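You operate a simulated robot arm through the tools that you are given. There is no shell and no other tool. Be economical: measure what you need, move in short steps, check, and stop when the job is done.

You are at the controls of a simulated robot arm. One attempt, no reset.

TASK
Gauge the teal and purple tubes: good one in the green bin, worn one in the grey.
Fine: tube on the gauge peg, lever forward and back, read the display.

The check looks at the end state, three seconds after you hand in, the way a careful person would. Anything else that was tipped, shoved, dropped, spilled or broken makes it a failure.

THE ROBOT
A 7-joint arm with a two-finger parallel gripper, fixed in place. Base frame: the origin is at the foot of the arm, x ahead of it, y to its left, z up; the work surface is at about z = 36. Units: cm, degrees, N and s.
With the tool pointing down near the work surface it reaches from about 28 to 50 cm from the base axis. Its first joint turns from -66.0 to 66.0 degrees. Payload 1.57 kg.
The tool frame sits at the grasp point between the pads (the TCP): z along the fingers, y along the line on which they close. The tips reach 3 cm beyond it. The gripper opens to 11 cm. The fingers are 2.4 cm wide and 1.2 cm thick; the gripper's body (4.8 by 11.2 cm) begins 7.8 cm behind the TCP.
Orientation is that of the tool frame in the base frame, as a unit quaternion [x, y, z, w]. With the fingers straight down and closing along the base's y, the tool's x points along the base's -x, its y along +y and its z along -z.

THE INTERFACE
- The arm moves only by the tool arm_command. Its argument "commands" is text: rows parted by semicolons, each of 7 numbers parted by spaces: the shift along the tool's x, y, z in units of 20 mm (1.0 is 20 mm), then the turn, a rotation vector about the tool's x, y, z in units of 4 degrees (1.0 is 4 degrees), then the opening, from 0 (shut) to 1 (fully open). In form: x y z ax ay az gripper; .... A call has 1 to 20 rows; each row shifts and turns the commanded pose from where the row before left it, along the tool's axes as they then stand. A call with a number of a shift or a turn outside -1 to 1 is refused whole. Rows are played at 5 a second. More than 5 cm and 8.6 degrees between two rows, or a gripper value outside its range, and nothing of the call is played. A pose out of reach is approached as far as the arm can. The call stops where the force on the tool passes 50 N (or 10 N more than at its start, if that is more) or the arm is blocked; 0.2 s more then pass. The fingers move at their own pace (about 10.8 cm/s each) and stop on an object; they squeeze with about 27 N. The grip force told is the motor's: it shows also when the fingers shut on nothing. Time passes only in rows, and 0.2 s behind the last, so rows that do not move let the fingers close. It gives the time, the measured TCP pose, the force on the tool (base axes), the opening and the grip force at its end, in the units of the frame above (readings bear some noise), with the torque about the TCP (base axes, N m) and any sound that the robot's microphone picked up.
- Cameras (640 x 400 px; columns grow to the right, rows downward): "scene" is fixed at [14.74, -38.86, 138.9]; the picture's right is [0.88, -0.48, 0.00], its down [-0.34, -0.62, -0.71] and it looks along [0.34, 0.62, -0.71] (base axes); focal length 304 px, centre (320, 200). "wrist" rides on the gripper at [7, 1.6, -14.1] in the tool frame; the picture's right is [-0.23, 0.97, 0.00], its down [-0.85, -0.20, -0.48] and it looks along [-0.47, -0.11, 0.88] (tool axes); focal length 222 px, centre (320, 200). There is no depth. A picture from a camera that has moved, and an enlarged one, comes with that camera's place and axes in the base frame and with its lens.
- camera(camera): a new picture of that camera. It takes no simulated time.
- enlarge(camera, box): a new picture of the part [left, top, right, bottom] of that camera's present view, enlarged. It takes no simulated time.
- close_job(): hands the job in; it is judged then, once.

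Work in short steps. Places have to be worked out from the pictures, the camera data and where the tool is seen: move nearer, look again, correct. Check each grasp and each placing, and mend what went wrong. You have 120 turns and 76 pictures in all, those below and enlarged ones among them. Open the gripper and draw the arm clear of the work before you hand the job in, unless the task says otherwise; then end with one line.

The tools are called after "Emit:" as a command line: name --argument value ..., lists and objects as JSON in quotes. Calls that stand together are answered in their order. arm_command: Moves the arm, as the interface text tells. Its arguments: {"type":"object","properties":{"commands":{"type":"string"}},"required":["commands"]} The other tools are called the same way: camera (camera) takes a picture; enlarge (camera, box) takes an enlarged picture of a part of a camera's view; close_job () hands the job in.

At the start:

```text
time_s: 0.0
tool_pos: [40.75, 6.48, 111.75]
tool_rot: [0.001, 1.0, 0.0, 0.0]
ft_force: [-0.4, -0.5, 1.4]
ft_torque: [-0.01, 0.0, 0.0]
finger_gap: 10.99
grip_force: 0.2
```

scene: 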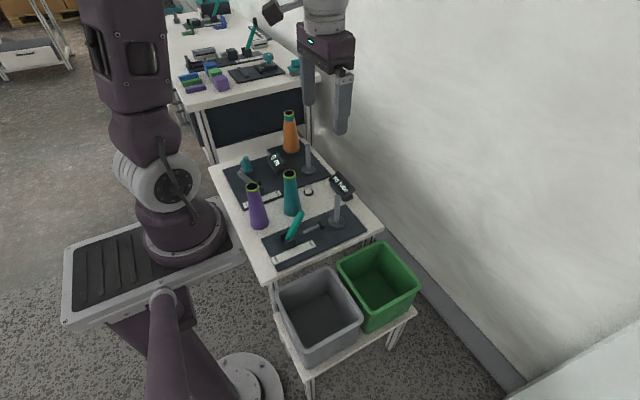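
wrist: 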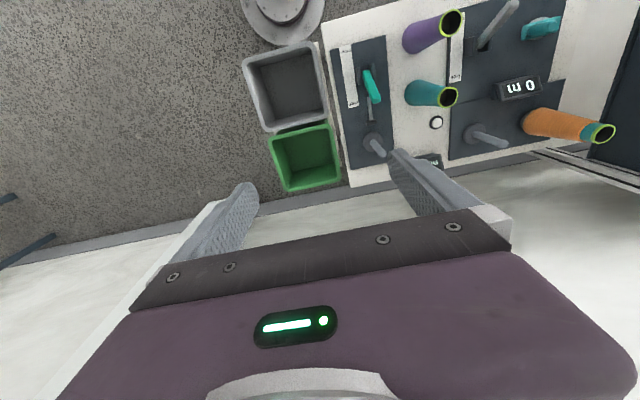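

I see two gauge stations, purple and teal tubes, and an orange tube at the far station. I enlarge the work table to read labels.

Emit:
enlarge --camera "scene" --box '[210, 100, 390, 270]'

Emit:
enlarge --camera "wrist" --box '[320, 0, 640, 200]'

```text
2.35 times, centred on (300, 185) of scene
camera zoom: at [14.74, -38.86, 138.9], right [0.88, -0.48, 0.0], down [-0.34, -0.62, -0.71], along [0.34, 0.62, -0.71], focal length 715 px, centre (367, 235)
```

zoom: 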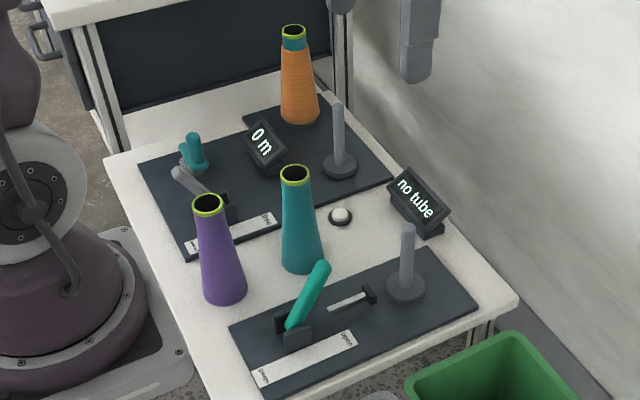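

```text
2.00 times, centred on (480, 100) of wrist
camera zoom: at [33.74, 8.18, 125.84], right [0.23, 0.97, 0.0], down [0.85, -0.2, 0.48], along [0.47, -0.11, -0.88], focal length 444 px, centre (0, 400)
```

zoom: 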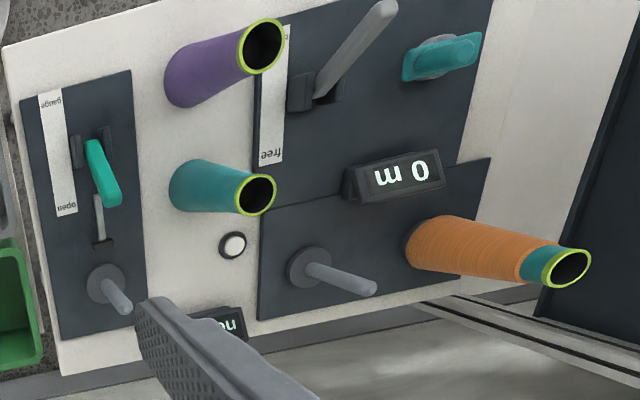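

The two views triangulate the table top to be nearer z≈55 than 36, so I move over it at safe height and look again to settle that.

Emit:
arm_command --commands "0 1 0.6 0 0 0 1;0 1 0.6 0 0 0 1;0 1 0.6 0 0 0 1;0 1 0.6 0 0 0 1;0 1 0.6 0 0 0 1;0 1 0.6 0 0 0 1;0 1 0.6 0 0 0 1;0 0 0 0 0 0 1"

Emit:
camera --camera "wrist"

Emit:
camera --camera "scene"

```text
time_s: 1.8
tool_pos: [40.62, 20.68, 103.4]
tool_rot: [0.001, 1.0, 0.0, 0.001]
ft_force: [0.1, 0.5, -0.1]
ft_torque: [0.0, -0.02, -0.04]
finger_gap: 11.0
grip_force: 0.1
```

```text
71 pictures are left
camera wrist: at [33.55, 22.38, 117.46], right [0.23, 0.97, 0.0], down [0.85, -0.2, 0.48], along [0.47, -0.11, -0.88], focal length 222 px, centre (320, 200)
```

wrist: 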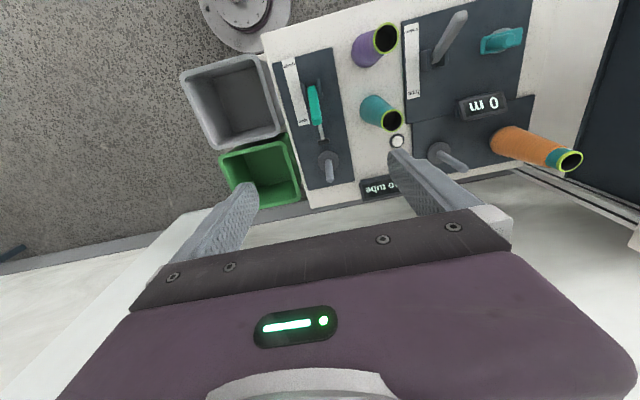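

```text
70 pictures are left
```

scene: 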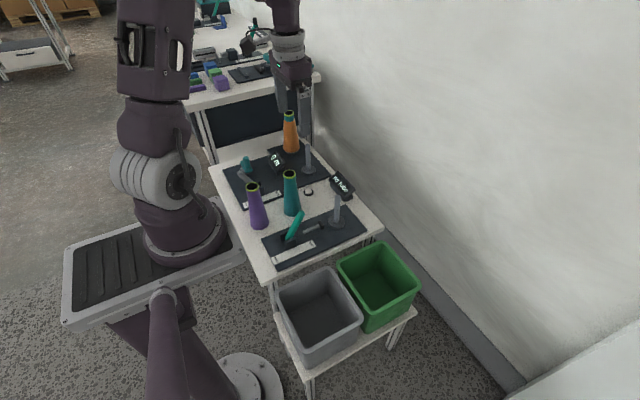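

Repeated triangulation again gives a table top near z≈56. I look at the arm's body and base to understand the frame.

Emit:
enlarge --camera "scene" --box '[40, 100, 460, 400]'

Emit:
enlarge --camera "wrist" --box '[160, 0, 480, 200]'

```text
1.33 times, centred on (250, 250) of scene
camera zoom: at [14.75, -38.86, 138.9], right [0.88, -0.48, 0.0], down [-0.34, -0.62, -0.71], along [0.34, 0.62, -0.71], focal length 405 px, centre (413, 133)
```

zoom: 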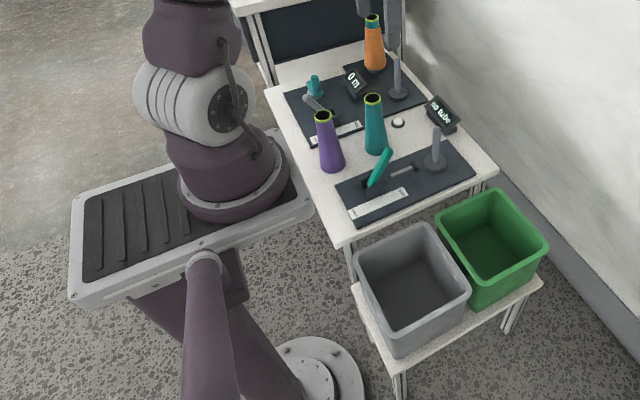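

```text
2.00 times, centred on (320, 100) of wrist
camera zoom: at [33.55, 22.38, 117.46], right [0.23, 0.97, 0.0], down [0.85, -0.2, 0.48], along [0.47, -0.11, -0.88], focal length 444 px, centre (320, 400)
```

zoom: 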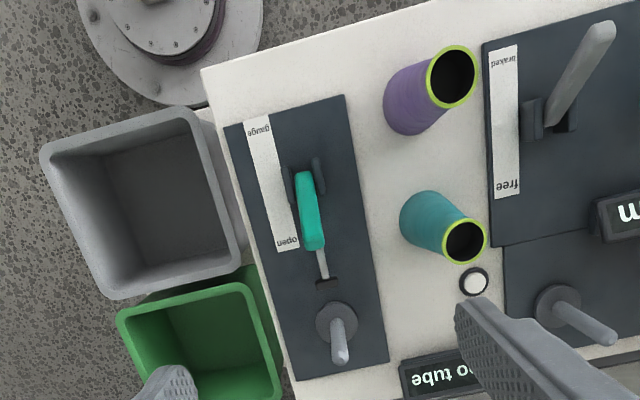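

Geometry so far: purple tube axis (31,34), table z≈56, tube top ≈73.5; gauge peg (54,20), top ≈70. The near station is the gauge ("gauge/open", "no tube"); I test reach above the peg at safe height.

Emit:
arm_command --commands "-.67 0 .8 0 0 0 1;-.67 0 .8 0 0 0 1;-.67 0 .8 0 0 0 1;-.67 0 .8 0 0 0 1;-.67 0 .8 0 0 0 1;-.67 0 .8 0 0 0 1;-.67 0 .8 0 0 0 1;-.67 0 .8 0 0 0 1;-.67 0 .8 0 0 0 1;-.67 0 .8 0 0 0 1;0 0 0 0 0 0 1"

Emit:
camera --camera "wrist"

Emit:
camera --camera "scene"

```text
time_s: 4.2
tool_pos: [54.4, 20.57, 87.25]
tool_rot: [0.001, 1.0, 0.0, 0.001]
ft_force: [0.2, 0.8, 0.0]
ft_torque: [0.01, 0.0, 0.05]
finger_gap: 11.01
grip_force: 0.0
```

```text
67 pictures are left
camera wrist: at [47.35, 22.23, 101.19], right [0.23, 0.97, 0.0], down [0.85, -0.2, 0.48], along [0.47, -0.11, -0.88], focal length 222 px, centre (320, 200)
```

wrist: 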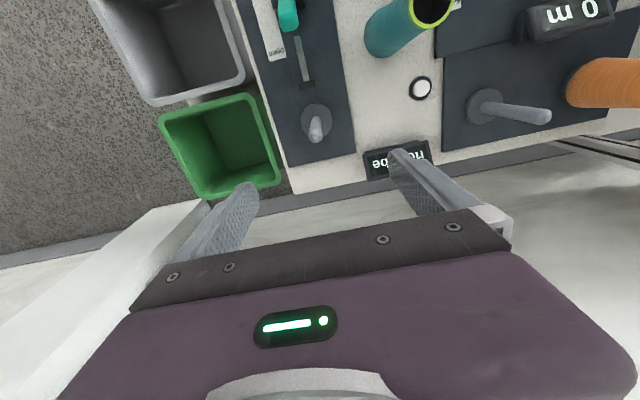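

```text
66 pictures are left
```

scene: 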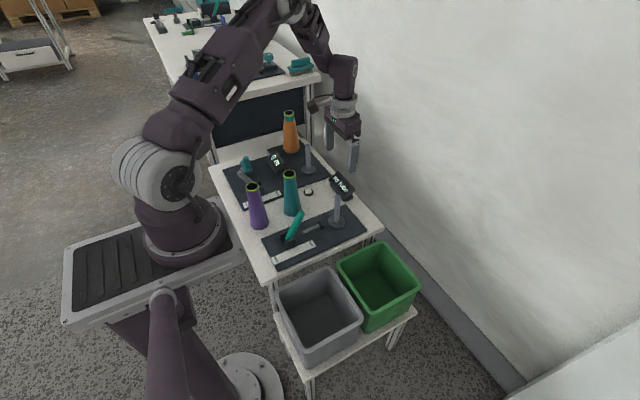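

The arm reaches above the peg. I enlarge the current view to pin down the peg, the button and the teal tube.

Emit:
enlarge --camera "wrist" --box '[240, 0, 480, 190]'

```text
2.11 times, centred on (360, 95) of wrist
camera zoom: at [47.35, 22.23, 101.19], right [0.23, 0.97, 0.0], down [0.85, -0.2, 0.48], along [0.47, -0.11, -0.88], focal length 468 px, centre (236, 421)
```

zoom: 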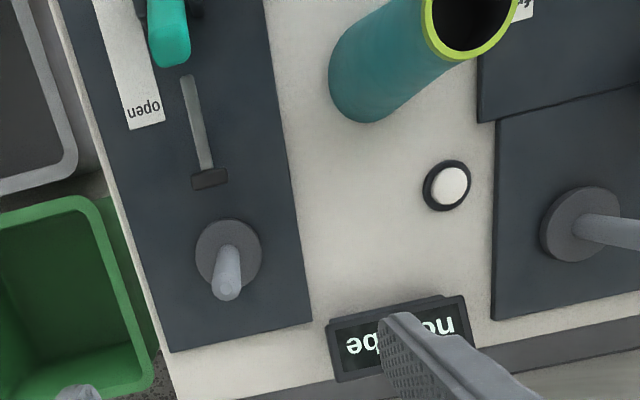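

Peg is at (54.0, 20.0), tip z≈70, and the station lies along base x. Next I go above the teal tube at (42.8, 33.5), staying high.

Emit:
arm_command --commands ".83 .92 0 0 0 0 1;.83 .92 0 0 0 0 1;.83 .92 0 0 0 0 1;.83 .92 0 0 0 0 1;.83 .92 0 0 0 0 1;.83 .92 0 0 0 0 1;.83 .92 0 0 0 0 1;0 0 0 0 0 0 1"

Emit:
camera --camera "wrist"

```text
time_s: 6.0
tool_pos: [42.69, 33.29, 87.45]
tool_rot: [0.0, 1.0, 0.0, 0.0]
ft_force: [-0.7, 0.0, 0.6]
ft_torque: [0.01, -0.01, -0.04]
finger_gap: 11.02
grip_force: 0.1
```

```text
64 pictures are left
camera wrist: at [35.59, 34.96, 101.52], right [0.23, 0.97, 0.0], down [0.85, -0.2, 0.48], along [0.47, -0.11, -0.88], focal length 222 px, centre (320, 200)
```

wrist: 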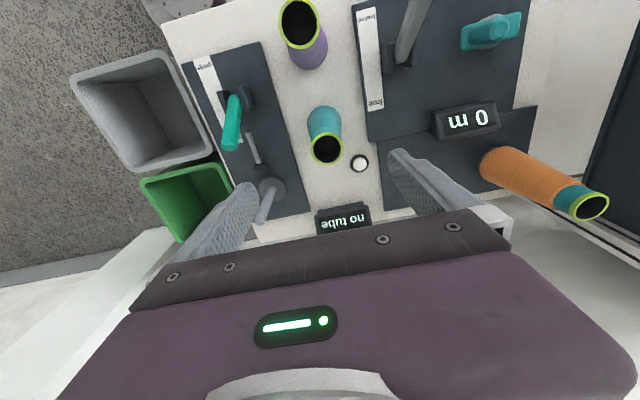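

Teal axis refined to about (42.9, 33.9). I descend partway so the tips are just above its rim and look again.

Emit:
arm_command --commands "-.1 .3 1 0 0 0 1;0 0 1 0 0 0 1;0 0 1 0 0 0 1;0 0 1 0 0 0 1;0 0 1 0 0 0 1;0 0 .6 0 0 0 1;0 0 0 0 0 0 1"

Emit:
camera --camera "wrist"

Emit:
enlarge --camera "scene" --box '[210, 100, 390, 270]'

```text
time_s: 7.6
tool_pos: [43.03, 33.94, 76.27]
tool_rot: [0.001, 1.0, 0.001, 0.001]
ft_force: [0.1, -0.2, 0.7]
ft_torque: [-0.01, -0.02, -0.01]
finger_gap: 11.0
grip_force: 0.0
```

```text
63 pictures are left
camera wrist: at [35.94, 35.59, 90.38], right [0.23, 0.97, 0.0], down [0.85, -0.2, 0.48], along [0.47, -0.11, -0.88], focal length 222 px, centre (320, 200)
```

wrist: 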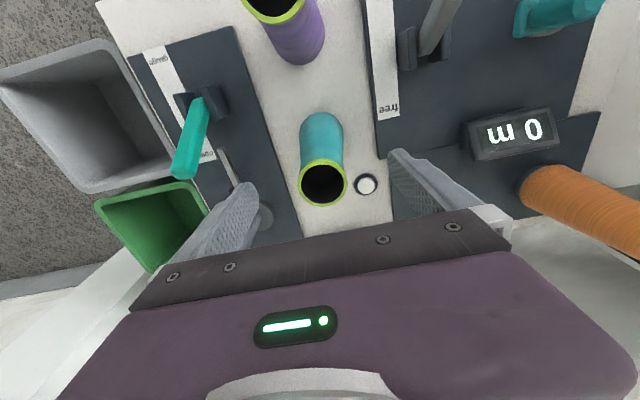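

```text
2.35 times, centred on (300, 185) of scene
camera zoom: at [14.75, -38.86, 138.9], right [0.88, -0.48, 0.0], down [-0.34, -0.62, -0.71], along [0.34, 0.62, -0.71], focal length 715 px, centre (367, 235)
```

zoom: 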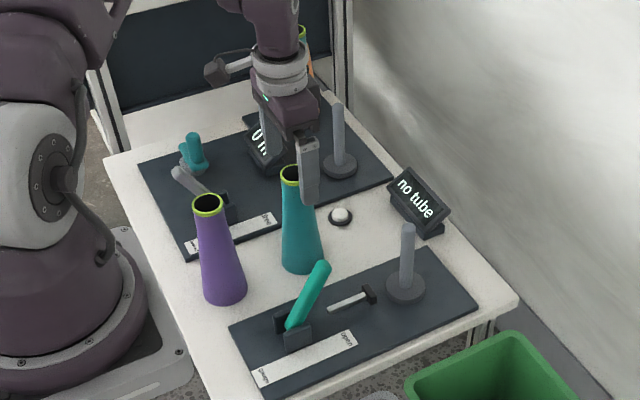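

The tube is centred between the fingers (≈43.1, 34.1). I descend to TCP z≈68 and close.

Emit:
arm_command --commands "0 .08 1 0 0 0 1;0 0 1 0 0 0 1;0 0 1 0 0 0 1;0 0 1 0 0 0 1;0 0 .1 0 0 0 1;0 0 0 0 0 0 1;0 0 0 0 0 0 0;0 0 0 0 0 0 0;0 0 0 0 0 0 0;0 0 0 0 0 0 0"

Emit:
camera --camera "wrist"

```text
time_s: 9.8
tool_pos: [42.86, 34.23, 68.06]
tool_rot: [0.001, 1.0, 0.0, 0.001]
ft_force: [-0.4, -0.3, 0.3]
ft_torque: [0.04, 0.01, -0.02]
finger_gap: 5.36
grip_force: 26.8
```

```text
61 pictures are left
camera wrist: at [35.79, 35.81, 82.1], right [0.23, 0.97, 0.0], down [0.85, -0.2, 0.48], along [0.47, -0.11, -0.88], focal length 222 px, centre (320, 200)
```

wrist: 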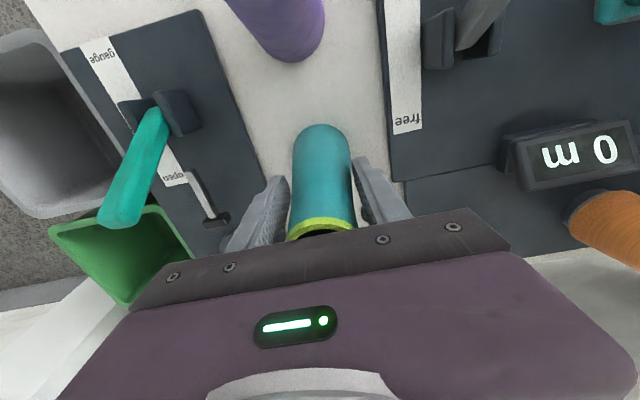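

Held at 5.36 cm. I lift straight up 19 cm and check.

Emit:
arm_command --commands "0 0 -.5 0 0 0 0;0 0 -1 0 0 0 0;0 0 -1 0 0 0 0;0 0 -1 0 0 0 0;0 0 -1 0 0 0 0;0 0 -1 0 0 0 0;0 0 -1 0 0 0 0;0 0 -1 0 0 0 0;0 0 -1 0 0 0 0;0 0 -1 0 0 0 0;0 0 0 0 0 0 0"

Emit:
camera --camera "scene"

Emit:
camera --camera "wrist"

```text
time_s: 12.2
tool_pos: [42.72, 33.82, 87.05]
tool_rot: [0.001, 1.0, 0.0, 0.0]
ft_force: [-0.2, -0.5, 0.0]
ft_torque: [0.0, -0.03, 0.01]
finger_gap: 5.39
grip_force: 27.3
```

```text
60 pictures are left
```

scene: 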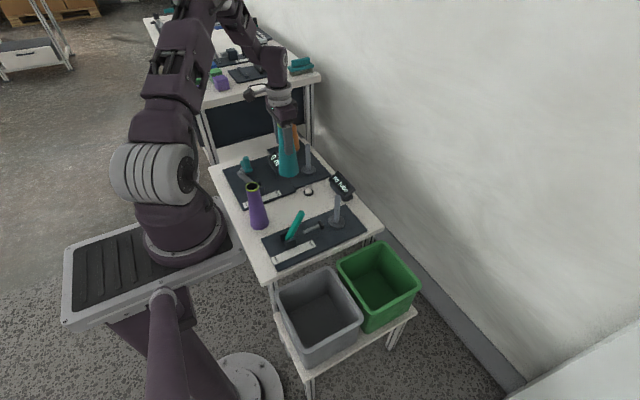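

```text
59 pictures are left
camera wrist: at [35.72, 35.64, 101.16], right [0.23, 0.97, 0.0], down [0.85, -0.2, 0.48], along [0.47, -0.11, -0.88], focal length 222 px, centre (320, 200)
```

wrist: 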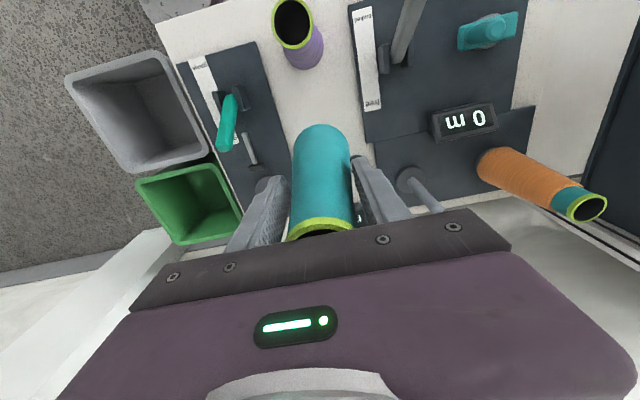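

Tube held, bottom at ≈75.5. I carry it over the peg at (54.0, 20.0).

Emit:
arm_command --commands "-.8 -.98 0 0 0 0 0;-.8 -.98 0 0 0 0 0;-.8 -.98 0 0 0 0 0;-.8 -.98 0 0 0 0 0;-.8 -.98 0 0 0 0 0;-.8 -.98 0 0 0 0 0;-.8 -.98 0 0 0 0 0;0 0 0 0 0 0 0;0 0 0 0 0 0 0"

Emit:
camera --camera "wrist"

Emit:
enlarge --camera "scene" --box '[270, 110, 410, 260]'

```text
time_s: 14.2
tool_pos: [53.71, 20.37, 86.95]
tool_rot: [0.0, 1.0, 0.0, 0.001]
ft_force: [0.3, -0.4, -0.4]
ft_torque: [0.01, 0.01, -0.01]
finger_gap: 5.37
grip_force: 26.9
```

```text
58 pictures are left
camera wrist: at [46.75, 21.99, 101.08], right [0.23, 0.97, 0.0], down [0.85, -0.2, 0.48], along [0.47, -0.11, -0.88], focal length 222 px, centre (320, 200)
```

wrist: 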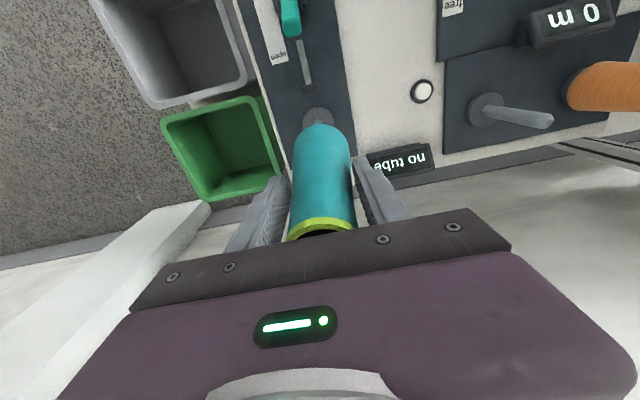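

```text
2.67 times, centred on (340, 185) of scene
camera zoom: at [14.75, -38.86, 138.9], right [0.88, -0.48, 0.0], down [-0.34, -0.62, -0.71], along [0.34, 0.62, -0.71], focal length 810 px, centre (267, 240)
```

zoom: 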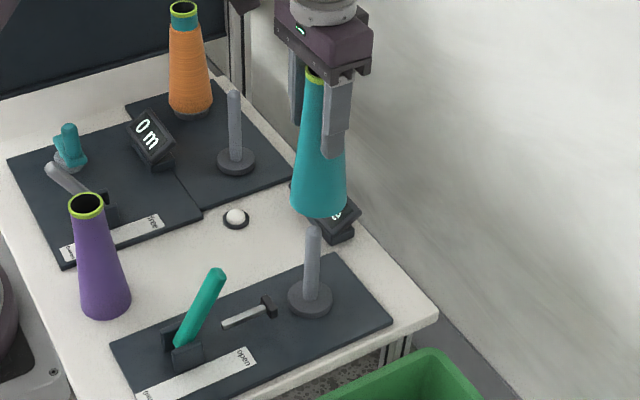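

Tube is over the peg within about half a centimetre. I lower in steps, first 14 cm, watching force.

Emit:
arm_command --commands "0 -.12 .5 0 0 0 0;0 0 1 0 0 0 0;0 0 1 0 0 0 0;0 0 1 0 0 0 0;0 0 1 0 0 0 0;0 0 1 0 0 0 0;0 0 1 0 0 0 0;0 0 .5 0 0 0 0;0 0 0 0 0 0 0"

Emit:
enlarge --camera "scene" --box '[270, 110, 410, 260]'

```text
time_s: 16.2
tool_pos: [53.78, 20.21, 73.21]
tool_rot: [0.001, 1.0, 0.0, -0.001]
ft_force: [-17.0, -1.5, 1.4]
ft_torque: [-0.05, 0.69, -0.02]
finger_gap: 5.4
grip_force: 26.5
```

```text
2.67 times, centred on (340, 185) of scene
camera zoom: at [14.71, -38.87, 138.9], right [0.88, -0.48, 0.0], down [-0.34, -0.62, -0.71], along [0.34, 0.62, -0.71], focal length 810 px, centre (267, 240)
```

zoom: 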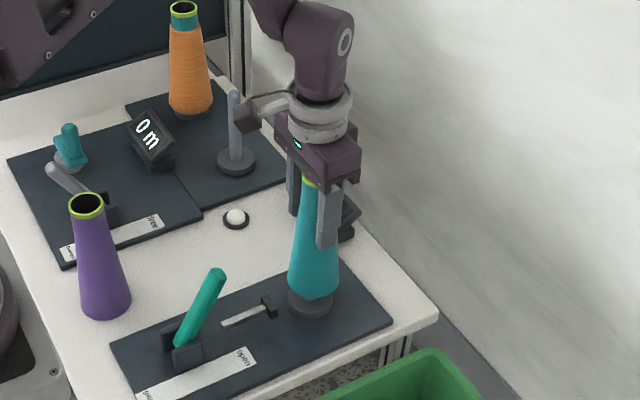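

A 17 N push toward −x with a moment 4 cm below the TCP: the tube's bore bears on the peg, so it is too far in +x. I shift in −x in small steps.

Emit:
arm_command --commands ".15 0 0 0 0 0 0;0 0 0 0 0 0 0;0 0 0 0 0 0 0"

```text
time_s: 17.0
tool_pos: [53.77, 20.17, 73.16]
tool_rot: [0.001, 1.0, 0.001, 0.001]
ft_force: [-3.2, -0.8, 0.5]
ft_torque: [-0.03, 0.17, 0.01]
finger_gap: 5.36
grip_force: 26.4
```

Force fell to 3 N; a further small shift, then lower 3 cm.

Emit:
arm_command --commands ".1 0 0 0 0 0 0;0 0 .5 0 0 0 0;0 0 .5 0 0 0 0;0 0 .5 0 0 0 0;0 0 0 0 0 0 0"

```text
time_s: 18.2
tool_pos: [53.34, 20.24, 70.2]
tool_rot: [0.001, 1.0, 0.001, 0.002]
ft_force: [-4.6, -3.7, 26.4]
ft_torque: [-0.19, 0.06, -0.14]
finger_gap: 5.38
grip_force: 26.5
```

26 N upward: the tube has met something, likely the collar. I look before releasing.

Emit:
enlarge --camera "scene" --box '[290, 140, 390, 240]'

Emit:
camera --camera "wrist"

```text
4.00 times, centred on (340, 190) of scene
camera zoom: at [14.69, -38.89, 138.9], right [0.88, -0.48, 0.0], down [-0.34, -0.62, -0.71], along [0.34, 0.62, -0.71], focal length 1215 px, centre (240, 240)
```

zoom: 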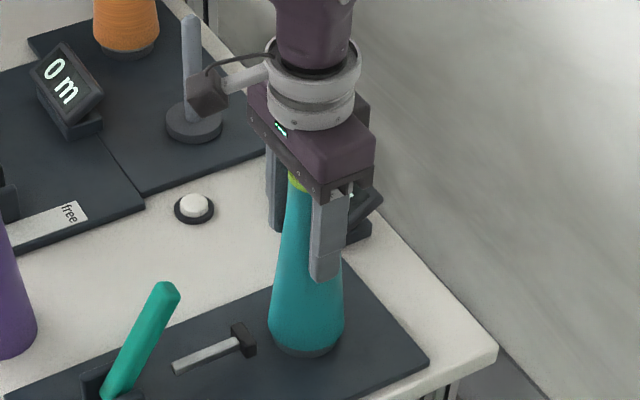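

```text
54 pictures are left
camera wrist: at [46.42, 21.89, 84.27], right [0.23, 0.97, 0.0], down [0.85, -0.2, 0.48], along [0.47, -0.11, -0.88], focal length 222 px, centre (320, 200)
```

wrist: 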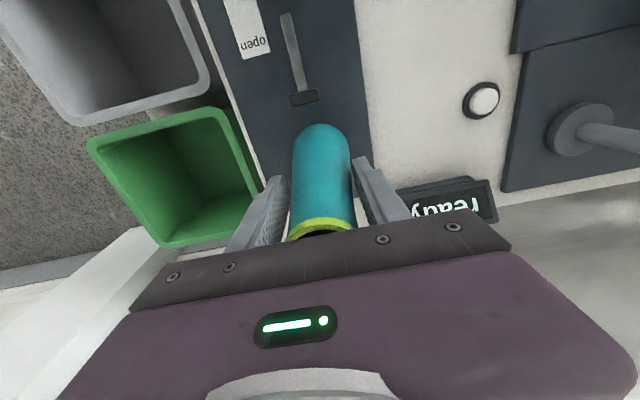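

Display says "ready": seated. I release and lift straight up.

Emit:
arm_command --commands "0 0 -.1 0 0 0 0;0 0 0 0 0 0 1;0 0 0 0 0 0 1;0 0 0 0 0 0 1;0 0 -.5 0 0 0 1;0 0 -1 0 0 0 1;0 0 -1 0 0 0 1;0 0 -1 0 0 0 1;0 0 -1 0 0 0 1;0 0 -1 0 0 0 1;0 0 -1 0 0 0 1;0 0 -1 0 0 0 1;0 0 0 0 0 0 1"

Emit:
enlarge --camera "scene" --box '[270, 130, 390, 270]'

Emit:
camera --camera "wrist"

```text
time_s: 21.0
tool_pos: [53.56, 20.2, 85.18]
tool_rot: [0.0, 1.0, 0.0, 0.0]
ft_force: [0.4, 0.0, 0.7]
ft_torque: [0.02, 0.02, -0.01]
finger_gap: 11.02
grip_force: 0.0
```

```text
2.86 times, centred on (330, 200) of scene
camera zoom: at [14.74, -38.86, 138.9], right [0.88, -0.48, 0.0], down [-0.34, -0.62, -0.71], along [0.34, 0.62, -0.71], focal length 868 px, centre (291, 200)
```

zoom: 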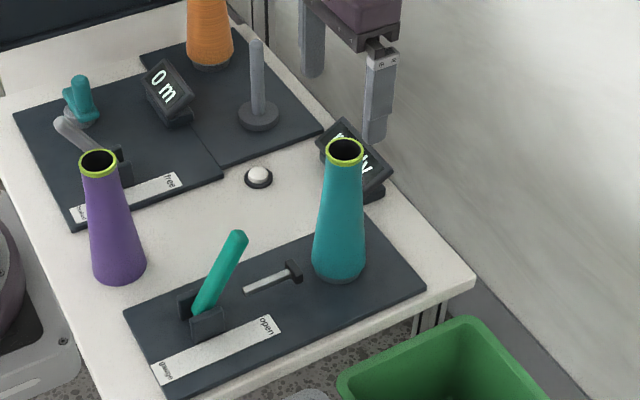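

```text
52 pictures are left
camera wrist: at [46.43, 21.88, 99.33], right [0.23, 0.97, 0.0], down [0.85, -0.2, 0.48], along [0.47, -0.11, -0.88], focal length 222 px, centre (320, 200)
```

wrist: 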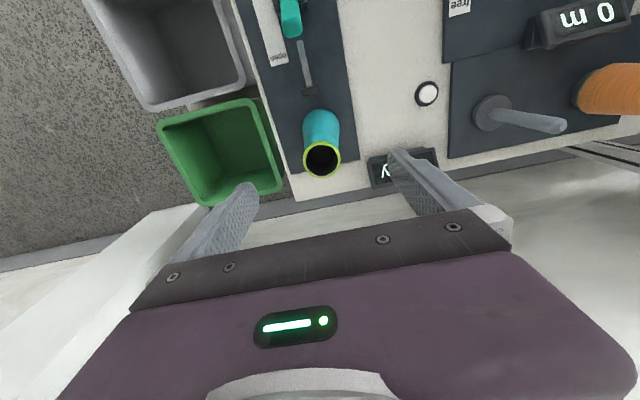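

The teal tube stands on the peg. Lever: pivot ≈(35.5,18.8,58), tip ≈(39.8,·,70.7), tilted to "open". I move above with fingers shut and look to refine its y.

Emit:
arm_command --commands ".95 -.1 0 0 0 0 0;.95 -.1 0 0 0 0 0;.95 -.1 0 0 0 0 0;.95 -.1 0 0 0 0 0;.95 -.1 0 0 0 0 0;0 0 0 0 0 0 0"

Emit:
camera --camera "wrist"

Emit:
enlarge --camera "scene" --box '[240, 130, 390, 270]'

```text
time_s: 22.4
tool_pos: [43.91, 19.15, 85.27]
tool_rot: [0.0, 1.0, 0.0, 0.0]
ft_force: [0.6, 0.0, -0.2]
ft_torque: [-0.05, 0.0, -0.02]
finger_gap: 0.0
grip_force: 21.6
```

```text
51 pictures are left
camera wrist: at [36.84, 20.81, 99.37], right [0.23, 0.97, 0.0], down [0.85, -0.2, 0.48], along [0.47, -0.11, -0.88], focal length 222 px, centre (320, 200)
```

wrist: 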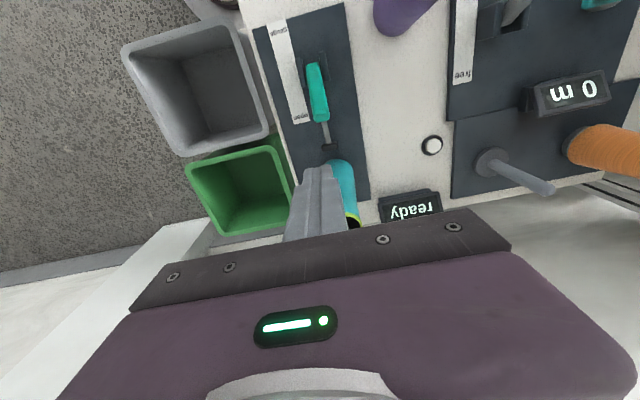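

```text
2.86 times, centred on (315, 200) of scene
camera zoom: at [14.74, -38.86, 138.9], right [0.88, -0.48, 0.0], down [-0.34, -0.62, -0.71], along [0.34, 0.62, -0.71], focal length 868 px, centre (334, 200)
```

zoom: 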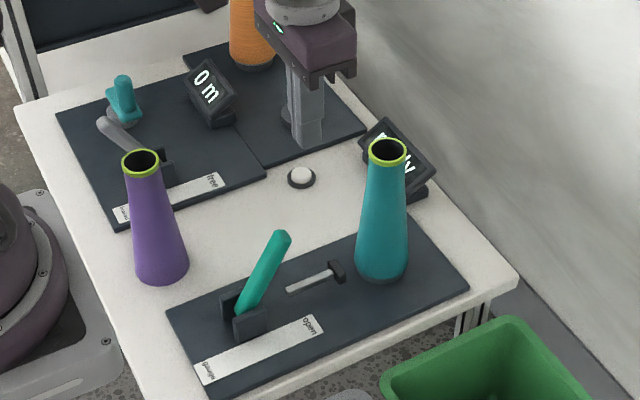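

Lever refined: y≈20.1, tip ≈(40.6, 20, 69). I descend at x=44 between lever and tube with shut fingers.

Emit:
arm_command --commands "0 .5 1 0 0 0 0;0 0 1 0 0 0 0;0 0 1 0 0 0 0;0 0 1 0 0 0 0;0 0 1 0 0 0 0;0 0 1 0 0 0 0;0 0 1 0 0 0 0;0 0 1 0 0 0 0;0 0 1 0 0 0 0;0 0 .1 0 0 0 0;0 0 0 0 0 0 0"

Emit:
enlarge --camera "scene" --box '[240, 130, 390, 270]'

Emit:
camera --camera "wrist"

```text
time_s: 24.8
tool_pos: [43.89, 20.23, 66.95]
tool_rot: [0.0, 1.0, 0.0, 0.0]
ft_force: [-0.5, 0.1, -1.1]
ft_torque: [-0.02, 0.03, 0.02]
finger_gap: 0.0
grip_force: 21.4
```

```text
2.86 times, centred on (315, 200) of scene
camera zoom: at [14.74, -38.86, 138.9], right [0.88, -0.48, 0.0], down [-0.34, -0.62, -0.71], along [0.34, 0.62, -0.71], focal length 868 px, centre (334, 200)
```

zoom: 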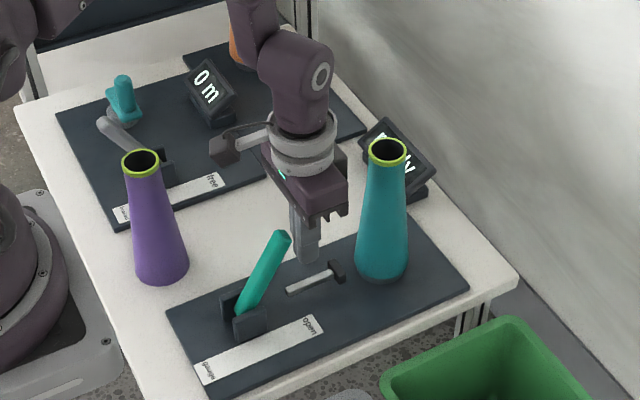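

```text
48 pictures are left
camera wrist: at [36.89, 21.92, 81.04], right [0.23, 0.97, 0.0], down [0.85, -0.2, 0.48], along [0.47, -0.11, -0.88], focal length 222 px, centre (320, 200)
```

wrist: 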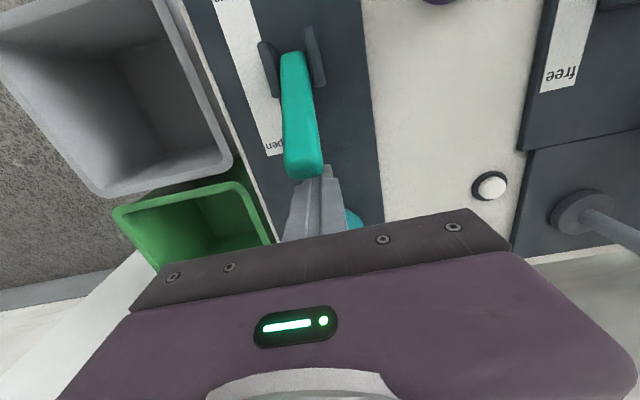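

Fingers sit right in front of the lever tip. I push it toward −x ("gauge") in small rows, first 5 cm.

Emit:
arm_command --commands ".5 -.15 0 0 0 0 0;.5 0 0 0 0 0 0;.5 0 0 0 0 0 0;.5 0 0 0 0 0 0;.5 0 0 0 0 0 0;0 0 0 0 0 0 0"

Emit:
camera --camera "wrist"

```text
time_s: 26.2
tool_pos: [39.0, 19.83, 66.88]
tool_rot: [0.001, 1.0, 0.0, 0.0]
ft_force: [0.4, -0.7, -0.4]
ft_torque: [0.02, 0.0, -0.01]
finger_gap: 0.01
grip_force: 21.6
```

```text
47 pictures are left
camera wrist: at [31.93, 21.58, 80.96], right [0.23, 0.97, 0.0], down [0.85, -0.2, 0.48], along [0.47, -0.11, -0.88], focal length 222 px, centre (320, 200)
```

wrist: 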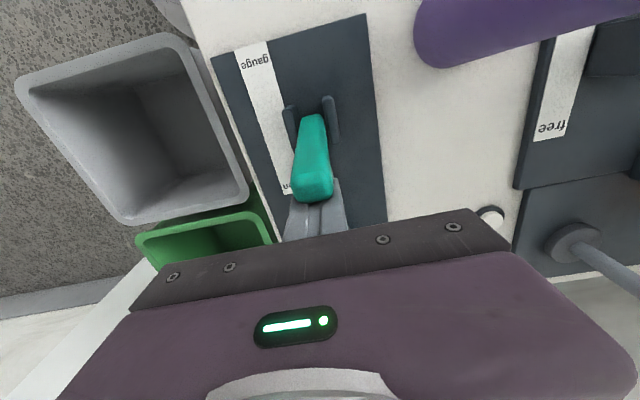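

The lever is moving with almost no resistance. I continue toward "gauge".

Emit:
arm_command --commands ".5 0 0 0 0 0 0;.5 0 0 0 0 0 0;.5 0 0 0 0 0 0;.5 0 0 0 0 0 0;.5 0 0 0 0 0 0;.3 0 0 0 0 0 0;0 0 0 0 0 0 0"

Emit:
camera --camera "wrist"

Emit:
enlarge --camera "scene" --box '[240, 130, 390, 270]'

```text
time_s: 27.5
tool_pos: [35.05, 19.91, 67.29]
tool_rot: [0.004, 1.0, 0.004, 0.015]
ft_force: [3.5, -0.7, 1.7]
ft_torque: [-0.06, -0.09, 0.0]
finger_gap: 0.04
grip_force: 21.1
stopped in row 6: the force on the tool passed its limit at 56 N (the readings are from after the stop); the commanded pose is now the measured one
```

```text
46 pictures are left
camera wrist: at [27.57, 21.47, 81.18], right [0.23, 0.97, 0.01], down [0.84, -0.21, 0.5], along [0.49, -0.11, -0.87], focal length 222 px, centre (320, 200)
```

wrist: 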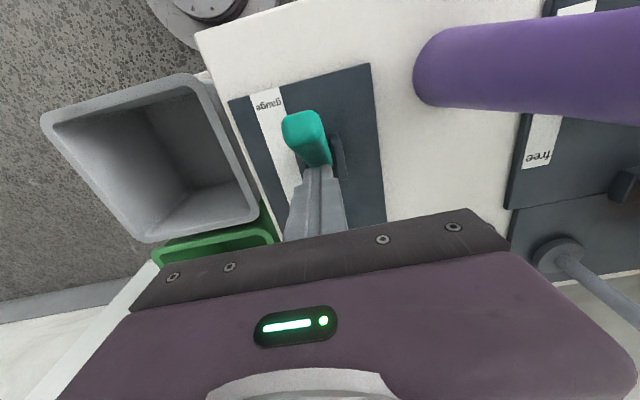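

```text
2.86 times, centred on (315, 200) of scene
camera zoom: at [14.75, -38.87, 138.9], right [0.88, -0.48, 0.0], down [-0.34, -0.62, -0.71], along [0.34, 0.62, -0.71], focal length 868 px, centre (334, 200)
```

zoom: 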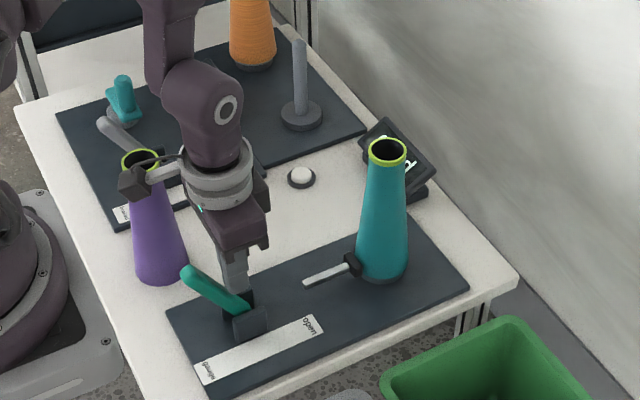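

Lever hit its end stop at "gauge" and the probe touches the tube. I back off, straighten the tool, rise clear and read the display.

Emit:
arm_command --commands "-.6 0 0 0 0 0 0;-.2 0 -.5 .11 .43 -.11 0;0 0 -1 0 0 0 0;0 0 -1 0 0 0 0;0 0 -1 0 0 0 0;0 0 -1 0 0 0 0;0 0 -1 0 0 0 0;0 0 -1 0 0 0 0;0 0 -1 0 0 0 0;0 0 0 0 0 0 0"

Emit:
camera --camera "wrist"

Emit:
enlarge --camera "scene" --box '[270, 140, 390, 240]'

```text
time_s: 29.7
tool_pos: [36.64, 19.87, 82.37]
tool_rot: [-0.001, 1.0, 0.0, -0.002]
ft_force: [0.0, -0.7, 0.5]
ft_torque: [-0.01, -0.01, 0.01]
finger_gap: 0.02
grip_force: 21.6
```

```text
44 pictures are left
camera wrist: at [29.62, 21.47, 96.47], right [0.23, 0.97, 0.0], down [0.86, -0.2, 0.48], along [0.46, -0.11, -0.88], focal length 222 px, centre (320, 200)
```

wrist: 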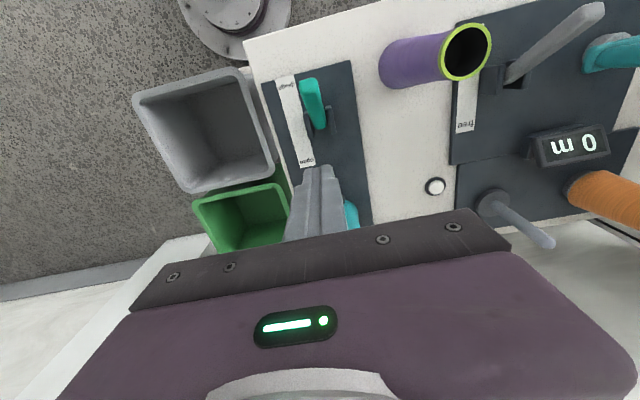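

```text
4.00 times, centred on (330, 190) of scene
camera zoom: at [14.74, -38.86, 138.9], right [0.88, -0.48, 0.0], down [-0.34, -0.62, -0.71], along [0.34, 0.62, -0.71], focal length 1215 px, centre (280, 240)
```

zoom: 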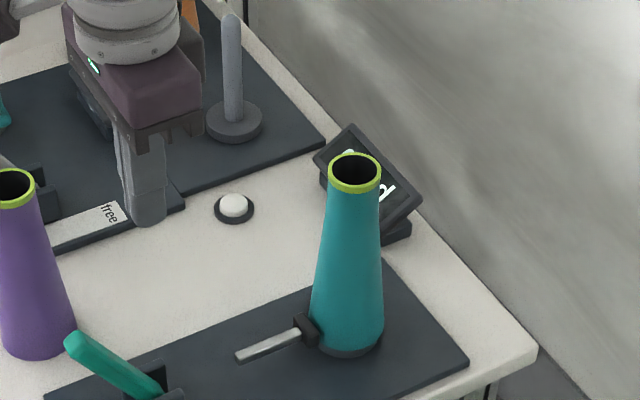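

The display shows something ending in "d", partly hidden. I now go round to the −x side of the lever (tip ≈(29.6,20,69)) to return it.

Emit:
arm_command --commands ".88 .05 0 0 0 0 0;.88 0 0 0 0 0 0;.88 0 0 0 0 0 0;.88 0 0 0 0 0 0;.88 0 0 0 0 0 0;.88 0 0 0 0 0 0;0 0 0 0 0 0 0"

Emit:
camera --camera "wrist"

Emit:
enlarge --camera "scene" --box '[200, 100, 390, 270]'

```text
time_s: 31.3
tool_pos: [26.15, 19.79, 82.47]
tool_rot: [-0.001, 1.0, 0.0, -0.002]
ft_force: [-0.5, -0.2, 0.0]
ft_torque: [0.0, -0.04, 0.0]
finger_gap: 0.01
grip_force: 21.4
```

```text
42 pictures are left
camera wrist: at [19.04, 21.54, 96.55], right [0.23, 0.97, 0.0], down [0.86, -0.2, 0.48], along [0.46, -0.11, -0.88], focal length 222 px, centre (320, 200)
```

wrist: 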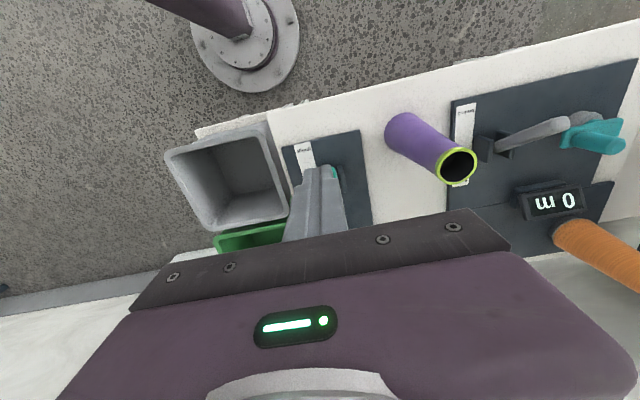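

```text
2.35 times, centred on (295, 185) of scene
camera zoom: at [14.74, -38.86, 138.9], right [0.88, -0.48, 0.0], down [-0.34, -0.62, -0.71], along [0.34, 0.62, -0.71], focal length 715 px, centre (379, 235)
```

zoom: 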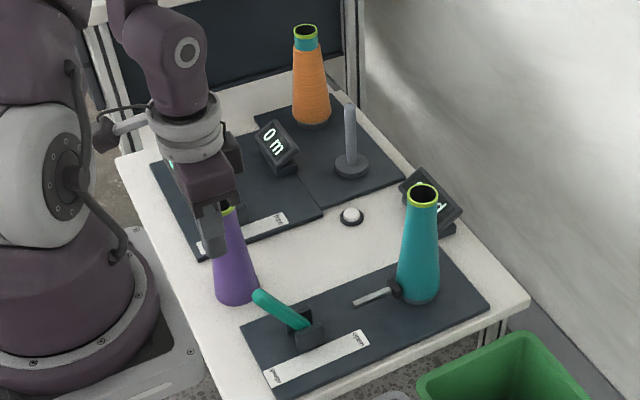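

Fingers are on the −x side with ≈1.3 cm margin. I descend (slightly further back) to z=67.

Emit:
arm_command --commands ".2 .1 1 0 0 0 0;0 0 1 0 0 0 0;0 0 1 0 0 0 0;0 0 1 0 0 0 0;0 0 1 0 0 0 0;0 0 1 0 0 0 0;0 0 1 0 0 0 0;0 0 .7 0 0 0 0;0 0 0 0 0 0 0"

Emit:
enlarge --camera "scene" --box '[200, 100, 390, 270]'

```text
time_s: 33.3
tool_pos: [25.52, 19.95, 66.93]
tool_rot: [-0.001, 1.0, -0.001, -0.002]
ft_force: [-0.2, 0.6, 0.1]
ft_torque: [0.02, -0.01, 0.0]
finger_gap: 0.01
grip_force: 21.6
```

```text
2.35 times, centred on (295, 185) of scene
camera zoom: at [14.74, -38.86, 138.9], right [0.88, -0.48, 0.0], down [-0.34, -0.62, -0.71], along [0.34, 0.62, -0.71], focal length 715 px, centre (379, 235)
```

zoom: 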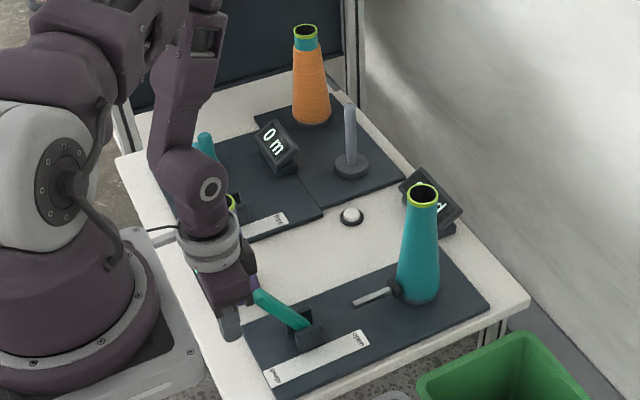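

Now I push the lever toward +x ("open"), with finer steps near the end.

Emit:
arm_command --commands "-.5 0 0 0 0 0 0;-.5 0 0 0 0 0 0;-.5 0 0 0 0 0 0;-.5 0 0 0 0 0 0;-.5 0 0 0 0 0 0;-.5 0 0 0 0 0 0;-.5 0 0 0 0 0 0;-.5 0 0 0 0 0 0;-.5 0 0 0 0 0 0;-.2 0 0 0 0 0 0;-.2 0 0 0 0 0 0;0 0 0 0 0 0 0"

Emit:
enlarge --camera "scene" --box '[240, 130, 390, 270]'

```text
time_s: 35.9
tool_pos: [35.35, 20.05, 66.72]
tool_rot: [-0.001, 1.0, 0.001, -0.001]
ft_force: [-1.6, -0.4, 0.9]
ft_torque: [-0.07, 0.06, -0.01]
finger_gap: 0.01
grip_force: 21.1
```

```text
2.86 times, centred on (315, 200) of scene
camera zoom: at [14.74, -38.87, 138.9], right [0.88, -0.48, 0.0], down [-0.34, -0.62, -0.71], along [0.34, 0.62, -0.71], focal length 868 px, centre (334, 200)
```

zoom: 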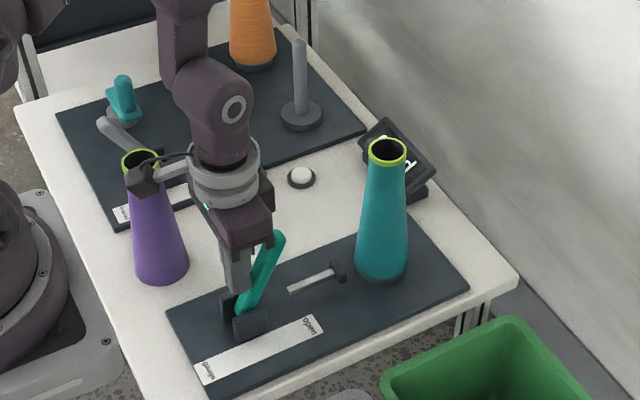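

Almost back at the original position (tip a few px short). I press a little further.

Emit:
arm_command --commands "-.15 0 0 0 0 0 0;-.1 0 0 0 0 0 0;0 0 0 0 0 0 0"

```text
time_s: 36.7
tool_pos: [35.79, 20.14, 66.94]
tool_rot: [-0.002, 1.0, 0.001, -0.003]
ft_force: [-13.0, 0.7, 7.1]
ft_torque: [0.18, 0.29, -0.1]
finger_gap: 0.01
grip_force: 21.0
```

13 N: at the open stop. I back off, rise, and move toward a spot where the wrist camera can see the display.

Emit:
arm_command --commands ".7 0 0 0 0 0 0;0 0 -1 0 0 0 0;0 0 -1 0 0 0 0;0 0 -1 0 0 0 0;0 0 -1 0 0 0 0;0 0 -1 0 0 0 0;0 0 -1 0 0 0 0;0 0 -1 0 0 0 0;0 0 -1 0 0 0 0;0 0 -1 0 0 0 0;0 0 -1 0 0 0 0;-1 .7 0 0 0 0 1;-1 .7 0 0 0 0 1;-1 .7 0 0 0 0 1;-1 .7 0 0 0 0 1;-.8 .7 0 0 0 0 1;0 .7 0 0 0 0 1;0 .7 0 0 0 0 1;0 0 0 0 0 0 1"

Emit:
enlarge --camera "wrist" --box '[180, 60, 440, 260]'

```text
time_s: 40.7
tool_pos: [44.03, 29.84, 86.9]
tool_rot: [-0.001, 1.0, 0.0, -0.002]
ft_force: [0.2, 0.2, 0.0]
ft_torque: [-0.01, 0.02, 0.02]
finger_gap: 10.99
grip_force: 0.1
```

```text
2.00 times, centred on (310, 160) of wrist
camera zoom: at [37.07, 31.48, 100.98], right [0.23, 0.97, 0.0], down [0.86, -0.2, 0.48], along [0.46, -0.11, -0.88], focal length 444 px, centre (340, 280)
```

zoom: 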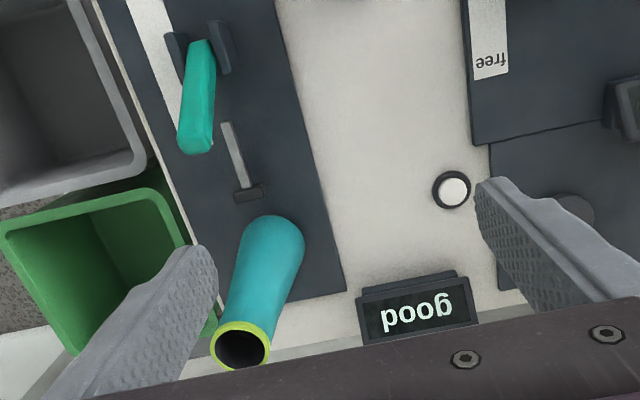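

Display reads "good" for teal. I go back over the peg and re-grasp the teal tube where I released it.

Emit:
arm_command --commands "-.94 -.96 0 0 0 0 1;-.94 -.96 0 0 0 0 1;-.94 -.96 0 0 0 0 1;-.94 -.96 0 0 0 0 1;-.94 -.96 0 0 0 0 1;0 0 0 0 0 0 1;0 0 0 0 0 0 1"

Emit:
camera --camera "wrist"

```text
time_s: 42.3
tool_pos: [53.32, 20.38, 87.13]
tool_rot: [-0.001, 1.0, 0.0, -0.001]
ft_force: [-0.2, 1.4, -0.6]
ft_torque: [-0.03, 0.02, 0.04]
finger_gap: 10.99
grip_force: 0.1
```

```text
37 pictures are left
camera wrist: at [46.45, 22.11, 101.2], right [0.23, 0.97, 0.0], down [0.86, -0.2, 0.48], along [0.46, -0.11, -0.88], focal length 222 px, centre (320, 200)
```

wrist: 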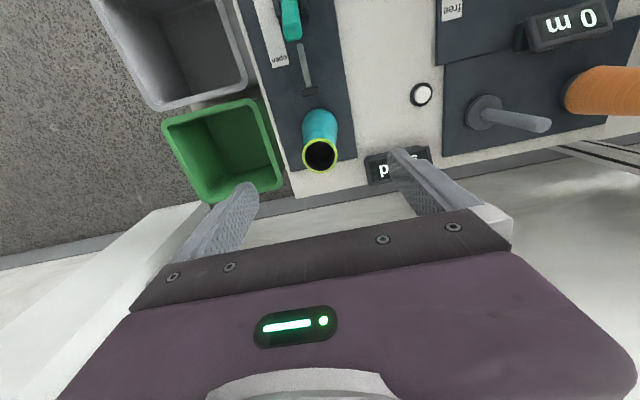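

Rim is at (53.7, 20.3), aligned. I descend to z≈70.3 and grip.

Emit:
arm_command --commands "-.1 0 1 0 0 0 1;0 0 1 0 0 0 1;0 0 1 0 0 0 1;0 0 1 0 0 0 1;0 0 1 0 0 0 1;0 0 1 0 0 0 1;0 0 1 0 0 0 1;0 0 1 0 0 0 1;0 0 .4 0 0 0 1;0 0 0 0 0 0 1;0 0 0 0 0 0 0;0 0 0 0 0 0 0;0 0 0 0 0 0 0;0 0 0 0 0 0 0"

```text
time_s: 45.3
tool_pos: [53.66, 20.33, 70.0]
tool_rot: [-0.001, 1.0, 0.0, -0.002]
ft_force: [0.1, -3.0, 0.9]
ft_torque: [-0.3, -0.01, -0.11]
finger_gap: 5.41
grip_force: 27.1
```

Gripped. I lift it off the peg; green bin centre triangulates to ≈(55.5, −2.9), rim z≈51.

Emit:
arm_command --commands "0 0 -.5 0 0 0 0;0 0 -1 0 0 0 0;0 0 -1 0 0 0 0;0 0 -1 0 0 0 0;0 0 -1 0 0 0 0;0 0 -1 0 0 0 0;0 0 -1 0 0 0 0;0 0 -1 0 0 0 0;0 0 -1 0 0 0 0;0 0 -.5 0 0 0 0;0 -1 0 0 0 0 0;0 -1 0 0 0 0 0;0 -1 0 0 0 0 0;-.1 -1 0 0 0 0 0;-.1 -1 0 0 0 0 0;-.1 -1 0 0 0 0 0;0 0 0 0 0 0 0"

Emit:
camera --camera "wrist"

Emit:
camera --camera "scene"

```text
time_s: 48.9
tool_pos: [54.46, 8.5, 88.24]
tool_rot: [0.0, 1.0, 0.0, -0.002]
ft_force: [-0.3, -0.3, -0.3]
ft_torque: [0.02, 0.0, -0.01]
finger_gap: 5.39
grip_force: 26.5
```

```text
36 pictures are left
camera wrist: at [47.48, 10.14, 102.26], right [0.23, 0.97, 0.0], down [0.86, -0.2, 0.48], along [0.46, -0.11, -0.88], focal length 222 px, centre (320, 200)
```

wrist: 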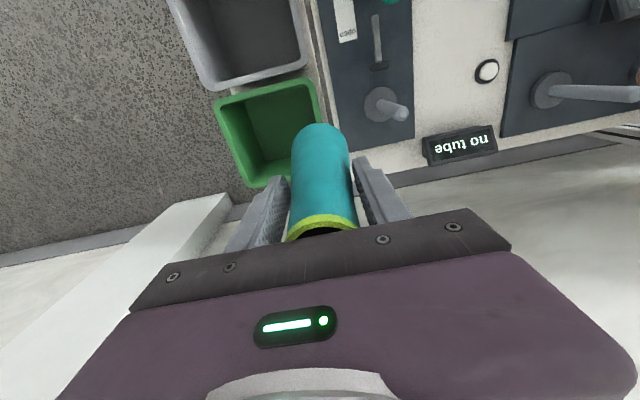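

```text
35 pictures are left
```

scene: 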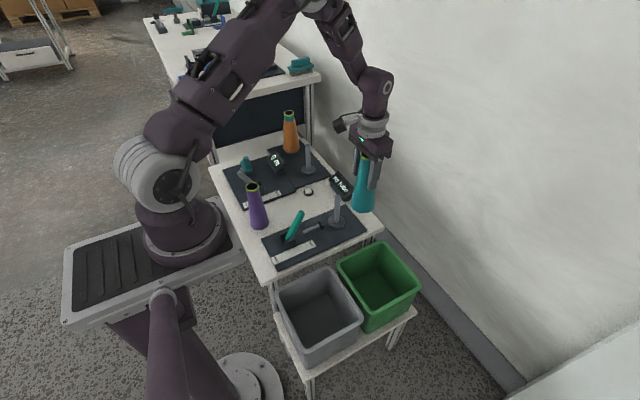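

Display resets to "no tube". I go over the green bin and look down.

Emit:
arm_command --commands "-.1 -.9 .5 0 0 0 0;-.1 -.9 .5 0 0 0 0;-.1 -.9 .5 0 0 0 0;-.1 -.9 .5 0 0 0 0;-.1 -.9 .5 0 0 0 0;0 -.9 .5 0 0 0 0;0 0 0 0 0 0 0"

Emit:
camera --camera "wrist"

Emit:
enlarge --camera "scene" --box '[260, 130, 440, 370]'

```text
time_s: 50.5
tool_pos: [55.16, -2.53, 82.11]
tool_rot: [-0.001, 1.0, -0.001, -0.002]
ft_force: [-0.5, -0.1, -0.1]
ft_torque: [0.0, 0.02, -0.03]
finger_gap: 5.39
grip_force: 27.0
```

```text
34 pictures are left
camera wrist: at [48.26, -0.84, 96.16], right [0.23, 0.97, 0.0], down [0.86, -0.2, 0.48], along [0.46, -0.11, -0.88], focal length 222 px, centre (320, 200)
```

wrist: 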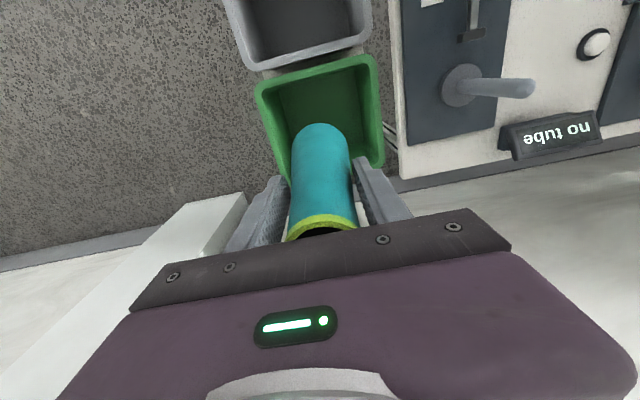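

```text
1.67 times, centred on (350, 250) of scene
camera zoom: at [14.74, -38.87, 138.9], right [0.88, -0.48, 0.0], down [-0.34, -0.62, -0.71], along [0.34, 0.62, -0.71], focal length 506 px, centre (270, 117)
```

zoom: 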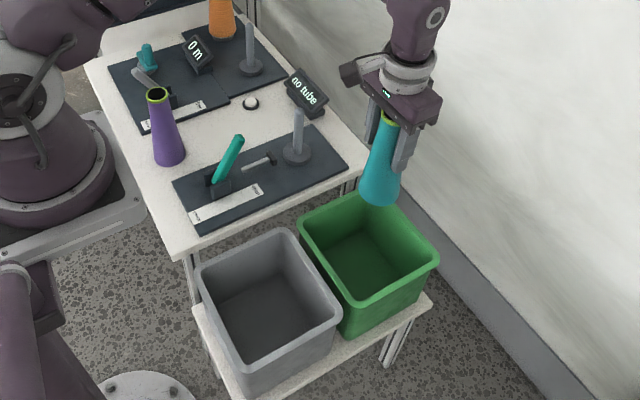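

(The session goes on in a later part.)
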